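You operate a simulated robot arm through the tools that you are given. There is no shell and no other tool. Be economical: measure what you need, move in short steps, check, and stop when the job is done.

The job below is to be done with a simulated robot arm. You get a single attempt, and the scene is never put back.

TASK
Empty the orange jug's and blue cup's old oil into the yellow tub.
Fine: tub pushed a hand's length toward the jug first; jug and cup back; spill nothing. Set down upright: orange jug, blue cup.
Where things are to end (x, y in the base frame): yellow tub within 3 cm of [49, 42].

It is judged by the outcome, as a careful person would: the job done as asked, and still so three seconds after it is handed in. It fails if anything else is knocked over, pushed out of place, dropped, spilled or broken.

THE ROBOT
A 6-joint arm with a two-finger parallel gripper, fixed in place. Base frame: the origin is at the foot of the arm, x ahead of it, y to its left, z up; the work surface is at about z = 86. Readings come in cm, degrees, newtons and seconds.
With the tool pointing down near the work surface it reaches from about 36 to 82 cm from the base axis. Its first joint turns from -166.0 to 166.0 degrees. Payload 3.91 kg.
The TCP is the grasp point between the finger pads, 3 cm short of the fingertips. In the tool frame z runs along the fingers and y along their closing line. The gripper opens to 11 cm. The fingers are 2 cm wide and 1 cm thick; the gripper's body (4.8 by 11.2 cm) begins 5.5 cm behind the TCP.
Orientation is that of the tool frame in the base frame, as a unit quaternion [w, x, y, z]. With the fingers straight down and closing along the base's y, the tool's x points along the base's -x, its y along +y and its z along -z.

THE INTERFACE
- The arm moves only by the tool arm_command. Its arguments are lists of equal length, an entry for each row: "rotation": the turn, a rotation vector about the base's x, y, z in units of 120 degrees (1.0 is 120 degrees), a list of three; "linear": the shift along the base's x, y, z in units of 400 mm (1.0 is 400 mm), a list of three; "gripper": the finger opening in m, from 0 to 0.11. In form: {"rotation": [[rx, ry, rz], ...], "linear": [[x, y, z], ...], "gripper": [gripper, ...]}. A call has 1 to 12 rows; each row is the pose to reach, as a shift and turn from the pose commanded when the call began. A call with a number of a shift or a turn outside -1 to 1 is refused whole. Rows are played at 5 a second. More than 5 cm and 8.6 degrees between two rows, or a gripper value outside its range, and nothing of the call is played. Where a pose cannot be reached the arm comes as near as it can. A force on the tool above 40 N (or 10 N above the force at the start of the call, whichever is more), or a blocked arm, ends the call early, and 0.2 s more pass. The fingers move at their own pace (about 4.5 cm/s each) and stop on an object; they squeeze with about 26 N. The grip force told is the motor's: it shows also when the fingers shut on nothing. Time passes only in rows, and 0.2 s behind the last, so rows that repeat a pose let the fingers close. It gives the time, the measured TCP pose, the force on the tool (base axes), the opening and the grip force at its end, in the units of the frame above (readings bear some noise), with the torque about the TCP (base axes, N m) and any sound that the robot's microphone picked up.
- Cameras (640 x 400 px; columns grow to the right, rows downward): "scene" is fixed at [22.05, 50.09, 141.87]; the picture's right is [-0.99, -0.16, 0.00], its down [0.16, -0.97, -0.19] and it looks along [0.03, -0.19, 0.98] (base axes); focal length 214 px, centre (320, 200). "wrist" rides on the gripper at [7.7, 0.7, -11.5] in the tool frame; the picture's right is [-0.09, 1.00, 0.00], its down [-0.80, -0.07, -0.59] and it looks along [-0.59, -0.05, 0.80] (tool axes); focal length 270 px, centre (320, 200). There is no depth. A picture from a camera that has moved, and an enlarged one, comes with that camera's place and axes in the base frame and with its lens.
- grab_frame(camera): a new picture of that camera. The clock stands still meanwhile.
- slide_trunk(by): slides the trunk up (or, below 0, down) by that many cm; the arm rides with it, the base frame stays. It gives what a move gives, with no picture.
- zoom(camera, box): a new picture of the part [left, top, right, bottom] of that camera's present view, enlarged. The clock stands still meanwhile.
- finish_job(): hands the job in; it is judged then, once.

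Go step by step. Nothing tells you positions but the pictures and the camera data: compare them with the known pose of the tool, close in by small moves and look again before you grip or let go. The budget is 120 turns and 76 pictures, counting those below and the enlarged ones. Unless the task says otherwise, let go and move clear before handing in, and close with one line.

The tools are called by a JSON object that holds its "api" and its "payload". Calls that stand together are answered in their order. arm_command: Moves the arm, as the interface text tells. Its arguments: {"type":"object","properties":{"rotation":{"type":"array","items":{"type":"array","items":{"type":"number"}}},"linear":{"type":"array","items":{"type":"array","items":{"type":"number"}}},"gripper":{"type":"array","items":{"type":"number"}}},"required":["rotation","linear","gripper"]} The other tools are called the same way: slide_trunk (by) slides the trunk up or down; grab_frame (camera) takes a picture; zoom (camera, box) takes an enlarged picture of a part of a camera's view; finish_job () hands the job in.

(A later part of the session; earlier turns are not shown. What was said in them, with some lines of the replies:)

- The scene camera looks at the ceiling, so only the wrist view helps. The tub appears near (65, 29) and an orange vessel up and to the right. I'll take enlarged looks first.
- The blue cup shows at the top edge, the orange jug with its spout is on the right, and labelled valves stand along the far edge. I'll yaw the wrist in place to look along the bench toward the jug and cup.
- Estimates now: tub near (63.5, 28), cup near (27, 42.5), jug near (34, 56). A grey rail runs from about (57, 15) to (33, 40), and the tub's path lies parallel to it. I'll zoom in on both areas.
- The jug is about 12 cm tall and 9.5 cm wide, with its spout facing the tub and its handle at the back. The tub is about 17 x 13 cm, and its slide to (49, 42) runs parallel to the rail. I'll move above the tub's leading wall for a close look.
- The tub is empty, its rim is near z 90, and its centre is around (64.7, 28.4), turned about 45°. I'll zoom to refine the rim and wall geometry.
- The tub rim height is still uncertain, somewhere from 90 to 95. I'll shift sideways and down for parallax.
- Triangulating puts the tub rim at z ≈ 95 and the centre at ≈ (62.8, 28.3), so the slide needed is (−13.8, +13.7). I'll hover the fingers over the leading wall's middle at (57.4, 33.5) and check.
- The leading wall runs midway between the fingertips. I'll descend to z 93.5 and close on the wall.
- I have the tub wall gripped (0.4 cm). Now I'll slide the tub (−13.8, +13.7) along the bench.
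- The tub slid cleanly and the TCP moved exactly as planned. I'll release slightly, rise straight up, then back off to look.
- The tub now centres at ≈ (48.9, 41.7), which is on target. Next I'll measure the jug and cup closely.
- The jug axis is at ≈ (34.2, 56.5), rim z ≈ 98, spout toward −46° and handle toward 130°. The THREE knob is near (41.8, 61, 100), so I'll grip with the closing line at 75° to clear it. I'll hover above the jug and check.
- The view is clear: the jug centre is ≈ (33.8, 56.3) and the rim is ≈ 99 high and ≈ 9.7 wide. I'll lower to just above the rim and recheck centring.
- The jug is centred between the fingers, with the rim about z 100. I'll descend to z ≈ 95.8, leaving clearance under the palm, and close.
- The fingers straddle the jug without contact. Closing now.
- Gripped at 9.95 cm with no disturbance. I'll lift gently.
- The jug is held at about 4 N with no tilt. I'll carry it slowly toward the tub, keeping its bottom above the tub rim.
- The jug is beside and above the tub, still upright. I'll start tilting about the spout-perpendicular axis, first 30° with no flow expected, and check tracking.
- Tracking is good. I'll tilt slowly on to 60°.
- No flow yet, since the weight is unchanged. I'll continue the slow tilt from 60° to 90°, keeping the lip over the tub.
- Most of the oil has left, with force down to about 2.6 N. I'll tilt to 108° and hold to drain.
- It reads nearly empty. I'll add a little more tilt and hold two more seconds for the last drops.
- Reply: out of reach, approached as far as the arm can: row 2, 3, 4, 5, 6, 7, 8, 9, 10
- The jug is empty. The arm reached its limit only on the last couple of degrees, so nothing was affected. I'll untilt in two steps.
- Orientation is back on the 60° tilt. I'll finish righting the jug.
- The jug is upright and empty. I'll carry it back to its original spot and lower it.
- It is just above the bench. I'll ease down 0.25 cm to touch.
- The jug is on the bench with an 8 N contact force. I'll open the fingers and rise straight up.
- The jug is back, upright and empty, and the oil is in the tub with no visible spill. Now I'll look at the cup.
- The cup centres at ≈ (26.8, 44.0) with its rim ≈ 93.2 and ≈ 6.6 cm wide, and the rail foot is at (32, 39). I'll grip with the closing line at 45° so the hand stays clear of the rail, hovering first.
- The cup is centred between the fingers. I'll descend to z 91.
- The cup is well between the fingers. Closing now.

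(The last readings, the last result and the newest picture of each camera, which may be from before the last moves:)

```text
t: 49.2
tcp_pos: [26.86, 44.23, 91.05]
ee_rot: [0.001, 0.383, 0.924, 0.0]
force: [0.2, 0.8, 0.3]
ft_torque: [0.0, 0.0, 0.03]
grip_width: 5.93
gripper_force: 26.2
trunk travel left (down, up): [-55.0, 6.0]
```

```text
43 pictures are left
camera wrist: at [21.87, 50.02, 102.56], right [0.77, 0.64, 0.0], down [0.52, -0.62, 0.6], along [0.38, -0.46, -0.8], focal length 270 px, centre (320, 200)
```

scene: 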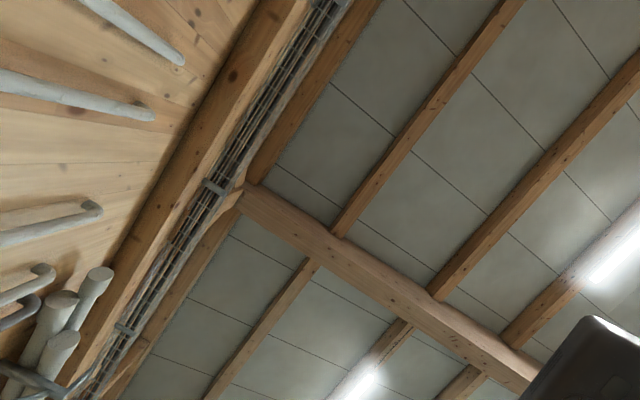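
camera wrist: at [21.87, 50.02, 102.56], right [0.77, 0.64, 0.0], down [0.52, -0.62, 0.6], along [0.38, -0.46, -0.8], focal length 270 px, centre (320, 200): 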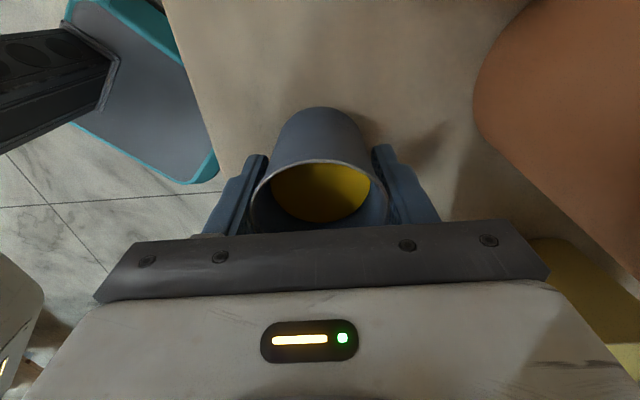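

Gripped at 5.93 cm. I'll lift smoothly to z 107, clear of the rail.

{"api": "arm_command", "payload": {"rotation": [[0, 0, 0], [0, 0, 0], [0, 0, 0], [0, 0, 0], [0, 0, 0], [0, 0, 0], [0, 0, 0], [0, 0, 0], [0, 0, 0], [0, 0, 0]], "linear": [[0, 0, 0.01], [0, 0, 0.03], [0, 0, 0.07], [0, 0, 0.12], [0, 0, 0.18], [0, 0, 0.25], [0, 0, 0.32], [0, 0, 0.37], [0, 0, 0.395], [0, 0, 0.4]], "gripper": [0.045, 0.045, 0.045, 0.045, 0.045, 0.045, 0.045, 0.045, 0.045, 0.045]}}

{"api": "grab_frame", "payload": {"camera": "wrist"}}

```text
t: 51.4
tcp_pos: [26.79, 44.3, 107.11]
ee_rot: [0.0, 0.383, 0.924, 0.0]
force: [0.3, -0.4, -1.1]
ft_torque: [0.02, -0.01, -0.03]
grip_width: 5.91
gripper_force: 26.2
trunk travel left (down, up): [-55.0, 6.0]
```

```text
42 pictures are left
camera wrist: at [21.8, 50.07, 118.61], right [0.77, 0.64, 0.0], down [0.52, -0.62, 0.6], along [0.38, -0.46, -0.8], focal length 270 px, centre (320, 200)
```

wrist: 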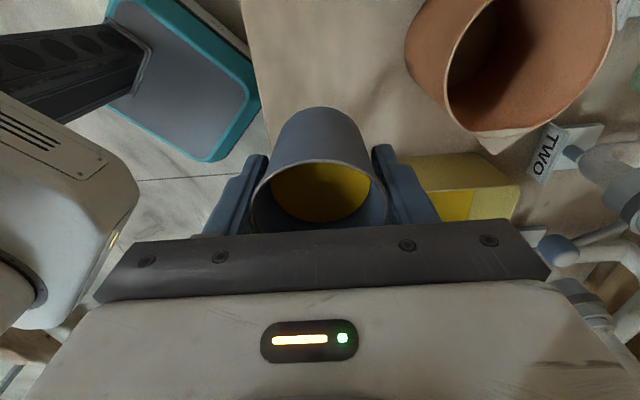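

The cup is lifted cleanly. I'll carry it to just behind the tub centre.

{"api": "arm_command", "payload": {"rotation": [[0, 0, 0], [0, 0, 0], [0, 0, 0], [0, 0, 0], [0, 0, 0], [0, 0, 0], [0, 0, 0], [0, 0, 0], [0, 0, 0], [0, 0, 0], [0, 0, 0], [0, 0, 0]], "linear": [[0.01, 0.001, 0], [0.035, 0.003, 0], [0.075, 0.006, 0], [0.125, 0.01, 0], [0.18, 0.015, 0], [0.24, 0.02, 0], [0.3, 0.026, 0], [0.355, 0.031, 0], [0.4, 0.035, -0.01], [0.43, 0.038, -0.02], [0.446, 0.0395, -0.025], [0.45, 0.04, -0.025]], "gripper": [0.045, 0.045, 0.045, 0.045, 0.045, 0.045, 0.045, 0.045, 0.045, 0.045, 0.045, 0.045]}}

{"api": "grab_frame", "payload": {"camera": "wrist"}}

```text
t: 54.0
tcp_pos: [44.87, 45.86, 106.0]
ee_rot: [-0.001, 0.382, 0.924, -0.001]
force: [0.3, 0.1, -1.3]
ft_torque: [0.03, 0.02, 0.01]
grip_width: 5.93
gripper_force: 26.1
trunk travel left (down, up): [-55.0, 6.0]
```

```text
41 pictures are left
camera wrist: at [39.87, 51.7, 117.62], right [0.77, 0.64, 0.0], down [0.52, -0.61, 0.6], along [0.38, -0.46, -0.8], focal length 270 px, centre (320, 200)
```

wrist: 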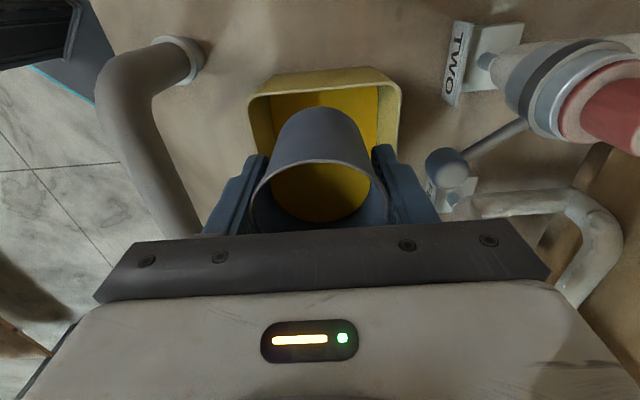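

The cup is over the tub's back half and aligned with it. I'll tilt slowly to 45°.

{"api": "arm_command", "payload": {"rotation": [[0.0221, 0.0221, 0], [0.0442, 0.0442, 0], [0.0663, 0.0663, 0], [0.0884, 0.0884, 0], [0.1105, 0.1105, 0], [0.1326, 0.1326, 0], [0.1547, 0.1547, 0], [0.1768, 0.1768, 0], [0.1989, 0.1989, 0], [0.221, 0.221, 0], [0.2431, 0.2431, 0], [0.2652, 0.2652, 0]], "linear": [[-0.002, 0.002, 0], [-0.004, 0.004, 0], [-0.006, 0.006, 0], [-0.008, 0.008, 0], [-0.01, 0.01, 0], [-0.011, 0.011, 0], [-0.012, 0.012, 0], [-0.012, 0.012, 0], [-0.012, 0.012, 0], [-0.012, 0.012, 0], [-0.011, 0.011, 0], [-0.0105, 0.0105, 0]], "gripper": [0.045, 0.045, 0.045, 0.045, 0.045, 0.045, 0.045, 0.045, 0.045, 0.045, 0.045, 0.045]}}

{"api": "grab_frame", "payload": {"camera": "wrist"}}

```text
t: 56.6
tcp_pos: [44.47, 46.16, 106.16]
ee_rot: [-0.354, 0.353, 0.854, 0.146]
force: [0.5, -0.2, -1.2]
ft_torque: [0.0, -0.01, 0.0]
grip_width: 5.94
gripper_force: 26.0
trunk travel left (down, up): [-55.0, 6.0]
```

```text
40 pictures are left
camera wrist: at [46.8, 44.8, 119.69], right [0.75, 0.66, -0.06], down [0.65, -0.75, -0.15], along [-0.14, 0.07, -0.99], focal length 270 px, centre (320, 200)
```

wrist: 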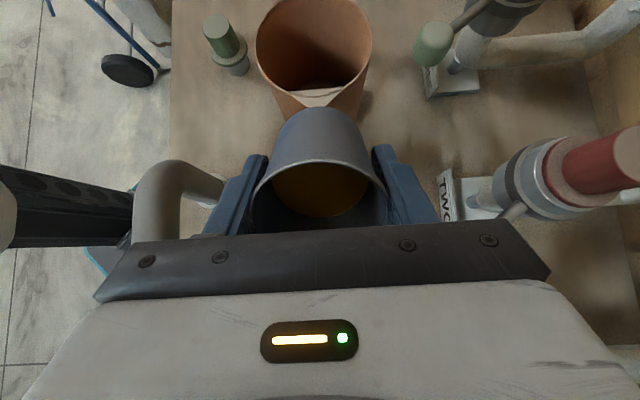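

Tracking is good. I'll continue to 85°.

{"api": "arm_command", "payload": {"rotation": [[0.0196, 0.0196, 0], [0.0393, 0.0393, 0], [0.0589, 0.0589, 0], [0.0785, 0.0785, 0], [0.0982, 0.0982, 0], [0.1178, 0.1178, 0], [0.1375, 0.1375, 0], [0.1571, 0.1571, 0], [0.1767, 0.1767, 0], [0.1964, 0.1964, 0], [0.216, 0.216, 0], [0.2357, 0.2357, 0]], "linear": [[0.001, -0.001, 0], [0.002, -0.002, 0], [0.003, -0.003, 0], [0.005, -0.005, 0], [0.006, -0.006, 0], [0.008, -0.008, 0], [0.01, -0.01, 0], [0.013, -0.013, 0], [0.016, -0.016, 0], [0.019, -0.019, 0], [0.022, -0.022, 0], [0.025, -0.025, 0]], "gripper": [0.045, 0.045, 0.045, 0.045, 0.045, 0.045, 0.045, 0.045, 0.045, 0.045, 0.045, 0.045]}}

{"api": "grab_frame", "payload": {"camera": "wrist"}}

```text
t: 59.2
tcp_pos: [45.46, 45.23, 106.08]
ee_rot: [-0.625, 0.282, 0.681, 0.258]
force: [0.2, -0.4, -0.2]
ft_torque: [0.0, 0.02, -0.01]
grip_width: 5.91
gripper_force: 26.1
trunk travel left (down, up): [-55.0, 6.0]
```

```text
39 pictures are left
camera wrist: at [53.48, 38.05, 114.8], right [0.71, 0.7, -0.09], down [0.42, -0.52, -0.75], along [-0.57, 0.49, -0.66], focal length 270 px, centre (320, 200)
```

wrist: 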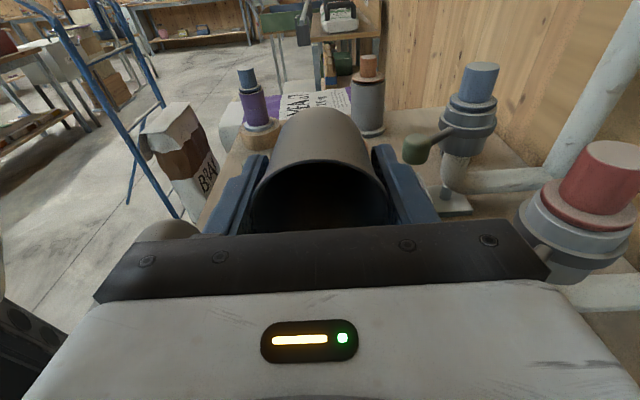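

The cup is pouring out. I'll tilt to 108° and hold to drain.

{"api": "arm_command", "payload": {"rotation": [[0.0194, 0.0194, 0], [0.0387, 0.0387, 0], [0.0581, 0.0581, 0], [0.0774, 0.0774, 0], [0.0968, 0.0968, 0], [0.1161, 0.1161, 0], [0.1355, 0.1355, 0], [0.1355, 0.1355, 0], [0.1355, 0.1355, 0], [0.1355, 0.1355, 0], [0.1355, 0.1355, 0], [0.1355, 0.1355, 0]], "linear": [[0.004, -0.004, 0], [0.007, -0.007, 0], [0.011, -0.011, 0], [0.014, -0.014, 0.003], [0.018, -0.018, 0.006], [0.021, -0.021, 0.01], [0.025, -0.025, 0.0125], [0.025, -0.025, 0.0125], [0.025, -0.025, 0.0125], [0.025, -0.025, 0.0125], [0.025, -0.025, 0.0125], [0.025, -0.025, 0.0125]], "gripper": [0.045, 0.045, 0.045, 0.045, 0.045, 0.045, 0.045, 0.045, 0.045, 0.045, 0.045, 0.045]}}

{"api": "grab_frame", "payload": {"camera": "wrist"}}

```text
t: 61.8
tcp_pos: [46.34, 44.26, 106.55]
ee_rot: [0.747, -0.224, -0.544, -0.309]
force: [0.2, 0.7, 0.6]
ft_torque: [-0.01, -0.01, 0.02]
grip_width: 5.92
gripper_force: 25.6
trunk travel left (down, up): [-55.0, 6.0]
```

```text
38 pictures are left
camera wrist: at [56.21, 35.27, 110.46], right [0.69, 0.72, -0.08], down [0.18, -0.27, -0.95], along [-0.71, 0.63, -0.32], focal length 270 px, centre (320, 200)
```

wrist: 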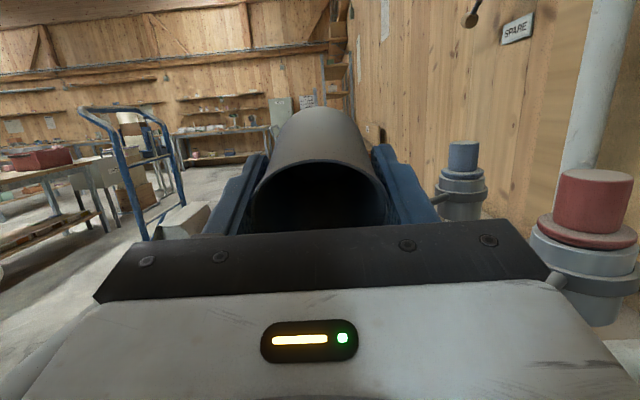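

It looks empty. I'll hold briefly, then start untilting.

{"api": "arm_command", "payload": {"rotation": [[0, 0, 0], [0, 0, 0], [0, 0, 0], [0, 0, 0], [-0.0412, -0.0412, 0], [-0.0825, -0.0825, 0], [-0.1237, -0.1237, 0], [-0.165, -0.165, 0], [-0.2062, -0.2062, 0], [-0.2475, -0.2475, 0], [-0.2887, -0.2887, 0], [-0.33, -0.33, 0]], "linear": [[0, 0, 0], [0, 0, 0], [0, 0, 0], [0, 0, 0], [-0.007, 0.007, 0], [-0.014, 0.014, 0], [-0.022, 0.022, 0], [-0.029, 0.029, 0], [-0.035, 0.035, 0], [-0.04, 0.04, 0], [-0.044, 0.044, 0], [-0.046, 0.046, 0]], "gripper": [0.045, 0.045, 0.045, 0.045, 0.045, 0.045, 0.045, 0.045, 0.045, 0.045, 0.045, 0.045]}}

```text
t: 64.4
tcp_pos: [44.52, 46.09, 106.56]
ee_rot: [-0.404, 0.344, 0.831, 0.168]
force: [0.8, -0.8, -0.8]
ft_torque: [-0.01, 0.01, 0.01]
grip_width: 5.91
gripper_force: 25.6
trunk travel left (down, up): [-55.0, 6.0]
```

The cup is halfway upright. Finishing the untilt.

{"api": "arm_command", "payload": {"rotation": [[-0.0383, -0.0383, 0], [-0.0766, -0.0766, 0], [-0.1149, -0.1149, 0], [-0.1532, -0.1532, 0], [-0.1915, -0.1915, 0], [-0.2298, -0.2298, 0], [-0.2681, -0.2681, 0], [-0.3064, -0.3064, 0], [-0.3064, -0.3064, 0]], "linear": [[0, 0, 0], [0, 0, 0], [0, 0, 0], [0, 0, 0], [0, 0, 0], [0, 0, 0], [0, 0, 0.01], [0, 0, 0.0135], [0, 0, 0.0135]], "gripper": [0.045, 0.045, 0.045, 0.045, 0.045, 0.045, 0.045, 0.045, 0.045]}}

{"api": "grab_frame", "payload": {"camera": "wrist"}}

```text
t: 66.4
tcp_pos: [44.69, 46.15, 107.08]
ee_rot: [0.001, 0.383, 0.924, 0.0]
force: [-0.2, -0.5, -1.2]
ft_torque: [-0.03, -0.01, -0.05]
grip_width: 5.92
gripper_force: 25.4
trunk travel left (down, up): [-55.0, 6.0]
```

```text
37 pictures are left
camera wrist: at [39.59, 51.96, 118.67], right [0.77, 0.64, 0.0], down [0.52, -0.61, 0.6], along [0.38, -0.46, -0.8], focal length 270 px, centre (320, 200)
```

wrist: 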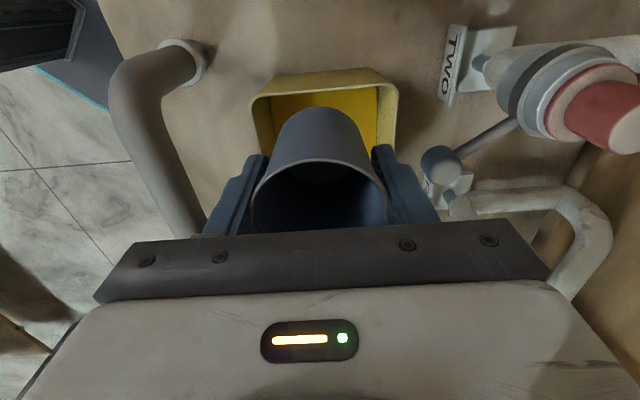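

The cup is upright and empty. I'll carry it back above its spot.

{"api": "arm_command", "payload": {"rotation": [[0, 0, 0], [0, 0, 0], [0, 0, 0], [0, 0, 0], [0, 0, 0], [0, 0, 0], [0, 0, 0], [0, 0, 0]], "linear": [[-0.05, -0.005, 0], [-0.12, -0.013, 0], [-0.2, -0.022, 0], [-0.28, -0.03, 0], [-0.35, -0.038, 0], [-0.41, -0.044, 0], [-0.445, -0.048, 0], [-0.445, -0.048, 0]], "gripper": [0.045, 0.045, 0.045, 0.045, 0.045, 0.045, 0.045, 0.045]}}

{"api": "arm_command", "payload": {"rotation": [[0, 0, 0], [0, 0, 0], [0, 0, 0], [0, 0, 0], [0, 0, 0], [0, 0, 0], [0, 0, 0], [0, 0, 0], [0, 0, 0]], "linear": [[0, 0, -0.05], [0, 0, -0.11], [0, 0, -0.18], [0, 0, -0.25], [0, 0, -0.31], [0, 0, -0.35], [0, 0, -0.38], [0, 0, -0.394], [0, 0, -0.397]], "gripper": [0.045, 0.045, 0.045, 0.045, 0.045, 0.045, 0.045, 0.045, 0.045]}}

{"api": "grab_frame", "payload": {"camera": "wrist"}}

```text
t: 68.2
tcp_pos: [26.77, 44.27, 107.22]
ee_rot: [0.001, 0.383, 0.924, 0.0]
force: [-0.1, -0.3, 0.8]
ft_torque: [0.02, -0.02, -0.01]
grip_width: 5.95
gripper_force: 26.3
trunk travel left (down, up): [-55.0, 6.0]
```

```text
t: 70.2
tcp_pos: [26.7, 44.0, 91.21]
ee_rot: [0.002, 0.382, 0.924, 0.0]
force: [-0.7, 0.1, -1.3]
ft_torque: [0.01, 0.0, -0.01]
grip_width: 5.92
gripper_force: 25.6
trunk travel left (down, up): [-55.0, 6.0]
```

```text
36 pictures are left
camera wrist: at [21.73, 50.0, 102.72], right [0.77, 0.64, 0.0], down [0.52, -0.62, 0.6], along [0.38, -0.46, -0.8], focal length 270 px, centre (320, 200)
```

wrist: 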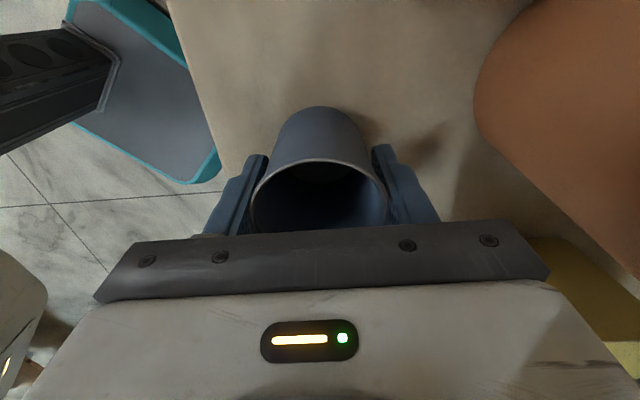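

The cup is just above its original place. I'll ease down to contact.

{"api": "arm_command", "payload": {"rotation": [[0, 0, 0], [0, 0, 0], [0, 0, 0]], "linear": [[0, 0, -0.003], [0, 0, -0.006], [0, 0, -0.006]], "gripper": [0.045, 0.045, 0.045]}}

```text
t: 71.0
tcp_pos: [26.7, 44.22, 91.04]
ee_rot: [0.0, 0.381, 0.924, 0.0]
force: [-1.1, -0.3, 8.0]
ft_torque: [0.03, 0.01, 0.04]
grip_width: 5.9
gripper_force: 26.3
trunk travel left (down, up): [-55.0, 6.0]
```

The cup is resting on the bench. I'll open the fingers and rise clear.

{"api": "arm_command", "payload": {"rotation": [[0, 0, 0], [0, 0, 0], [0, 0, 0], [0, 0, 0], [0, 0, 0], [0, 0, 0], [0, 0, 0], [0, 0, 0], [0, 0, 0], [0, 0, 0], [0, 0, 0], [0, 0, 0]], "linear": [[0, 0, 0.004], [0, 0, 0.004], [0, 0, 0.004], [0, 0, 0.03], [0, 0, 0.08], [0, 0, 0.15], [0, 0, 0.25], [0, 0, 0.35], [0, 0, 0.45], [0, 0, 0.55], [0, 0, 0.65], [0, 0, 0.75]], "gripper": [0.07, 0.09, 0.09, 0.09, 0.09, 0.09, 0.09, 0.09, 0.09, 0.09, 0.09, 0.09]}}

{"api": "grab_frame", "payload": {"camera": "wrist"}}

```text
t: 73.6
tcp_pos: [26.74, 44.1, 121.09]
ee_rot: [0.0, 0.382, 0.924, -0.001]
force: [-0.5, -0.1, 0.6]
ft_torque: [0.01, -0.03, 0.03]
grip_width: 9.02
gripper_force: 0.1
trunk travel left (down, up): [-55.0, 6.0]
```

```text
35 pictures are left
camera wrist: at [21.72, 49.98, 132.58], right [0.77, 0.64, 0.0], down [0.52, -0.62, 0.6], along [0.38, -0.46, -0.8], focal length 270 px, centre (320, 200)
```

wrist: 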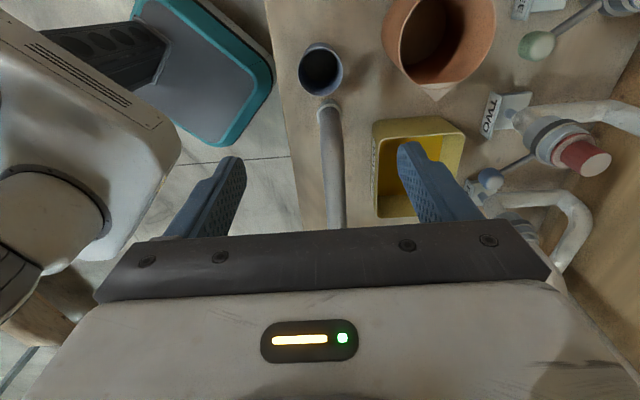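

Both vessels stand upright and empty. One enlarged look to check for spills and residue.

{"api": "zoom", "payload": {"camera": "wrist", "box": [270, 0, 550, 230]}}

```text
1.74 times, centred on (410, 115) of wrist
camera zoom: at [21.72, 49.98, 132.58], right [0.77, 0.64, 0.0], down [0.52, -0.62, 0.6], along [0.38, -0.46, -0.8], focal length 470 px, centre (164, 348)
```

zoom: 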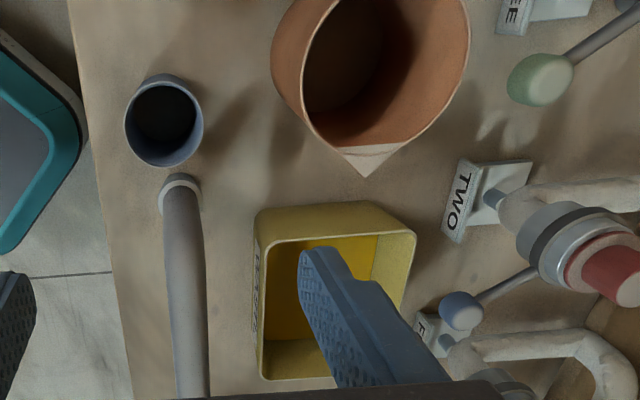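

The bench is clean. The tub holds the oil at its target, the jug and cup are back upright, and the arm is clear, so I'm handing in.

{"api": "finish_job", "payload": {}}

```text
The job is handed in.
```

The job is handed in: I slid the yellow tub to about (48.9, 41.7), emptied the orange jug and blue cup into it with no spill visible, and set both back upright where they were.
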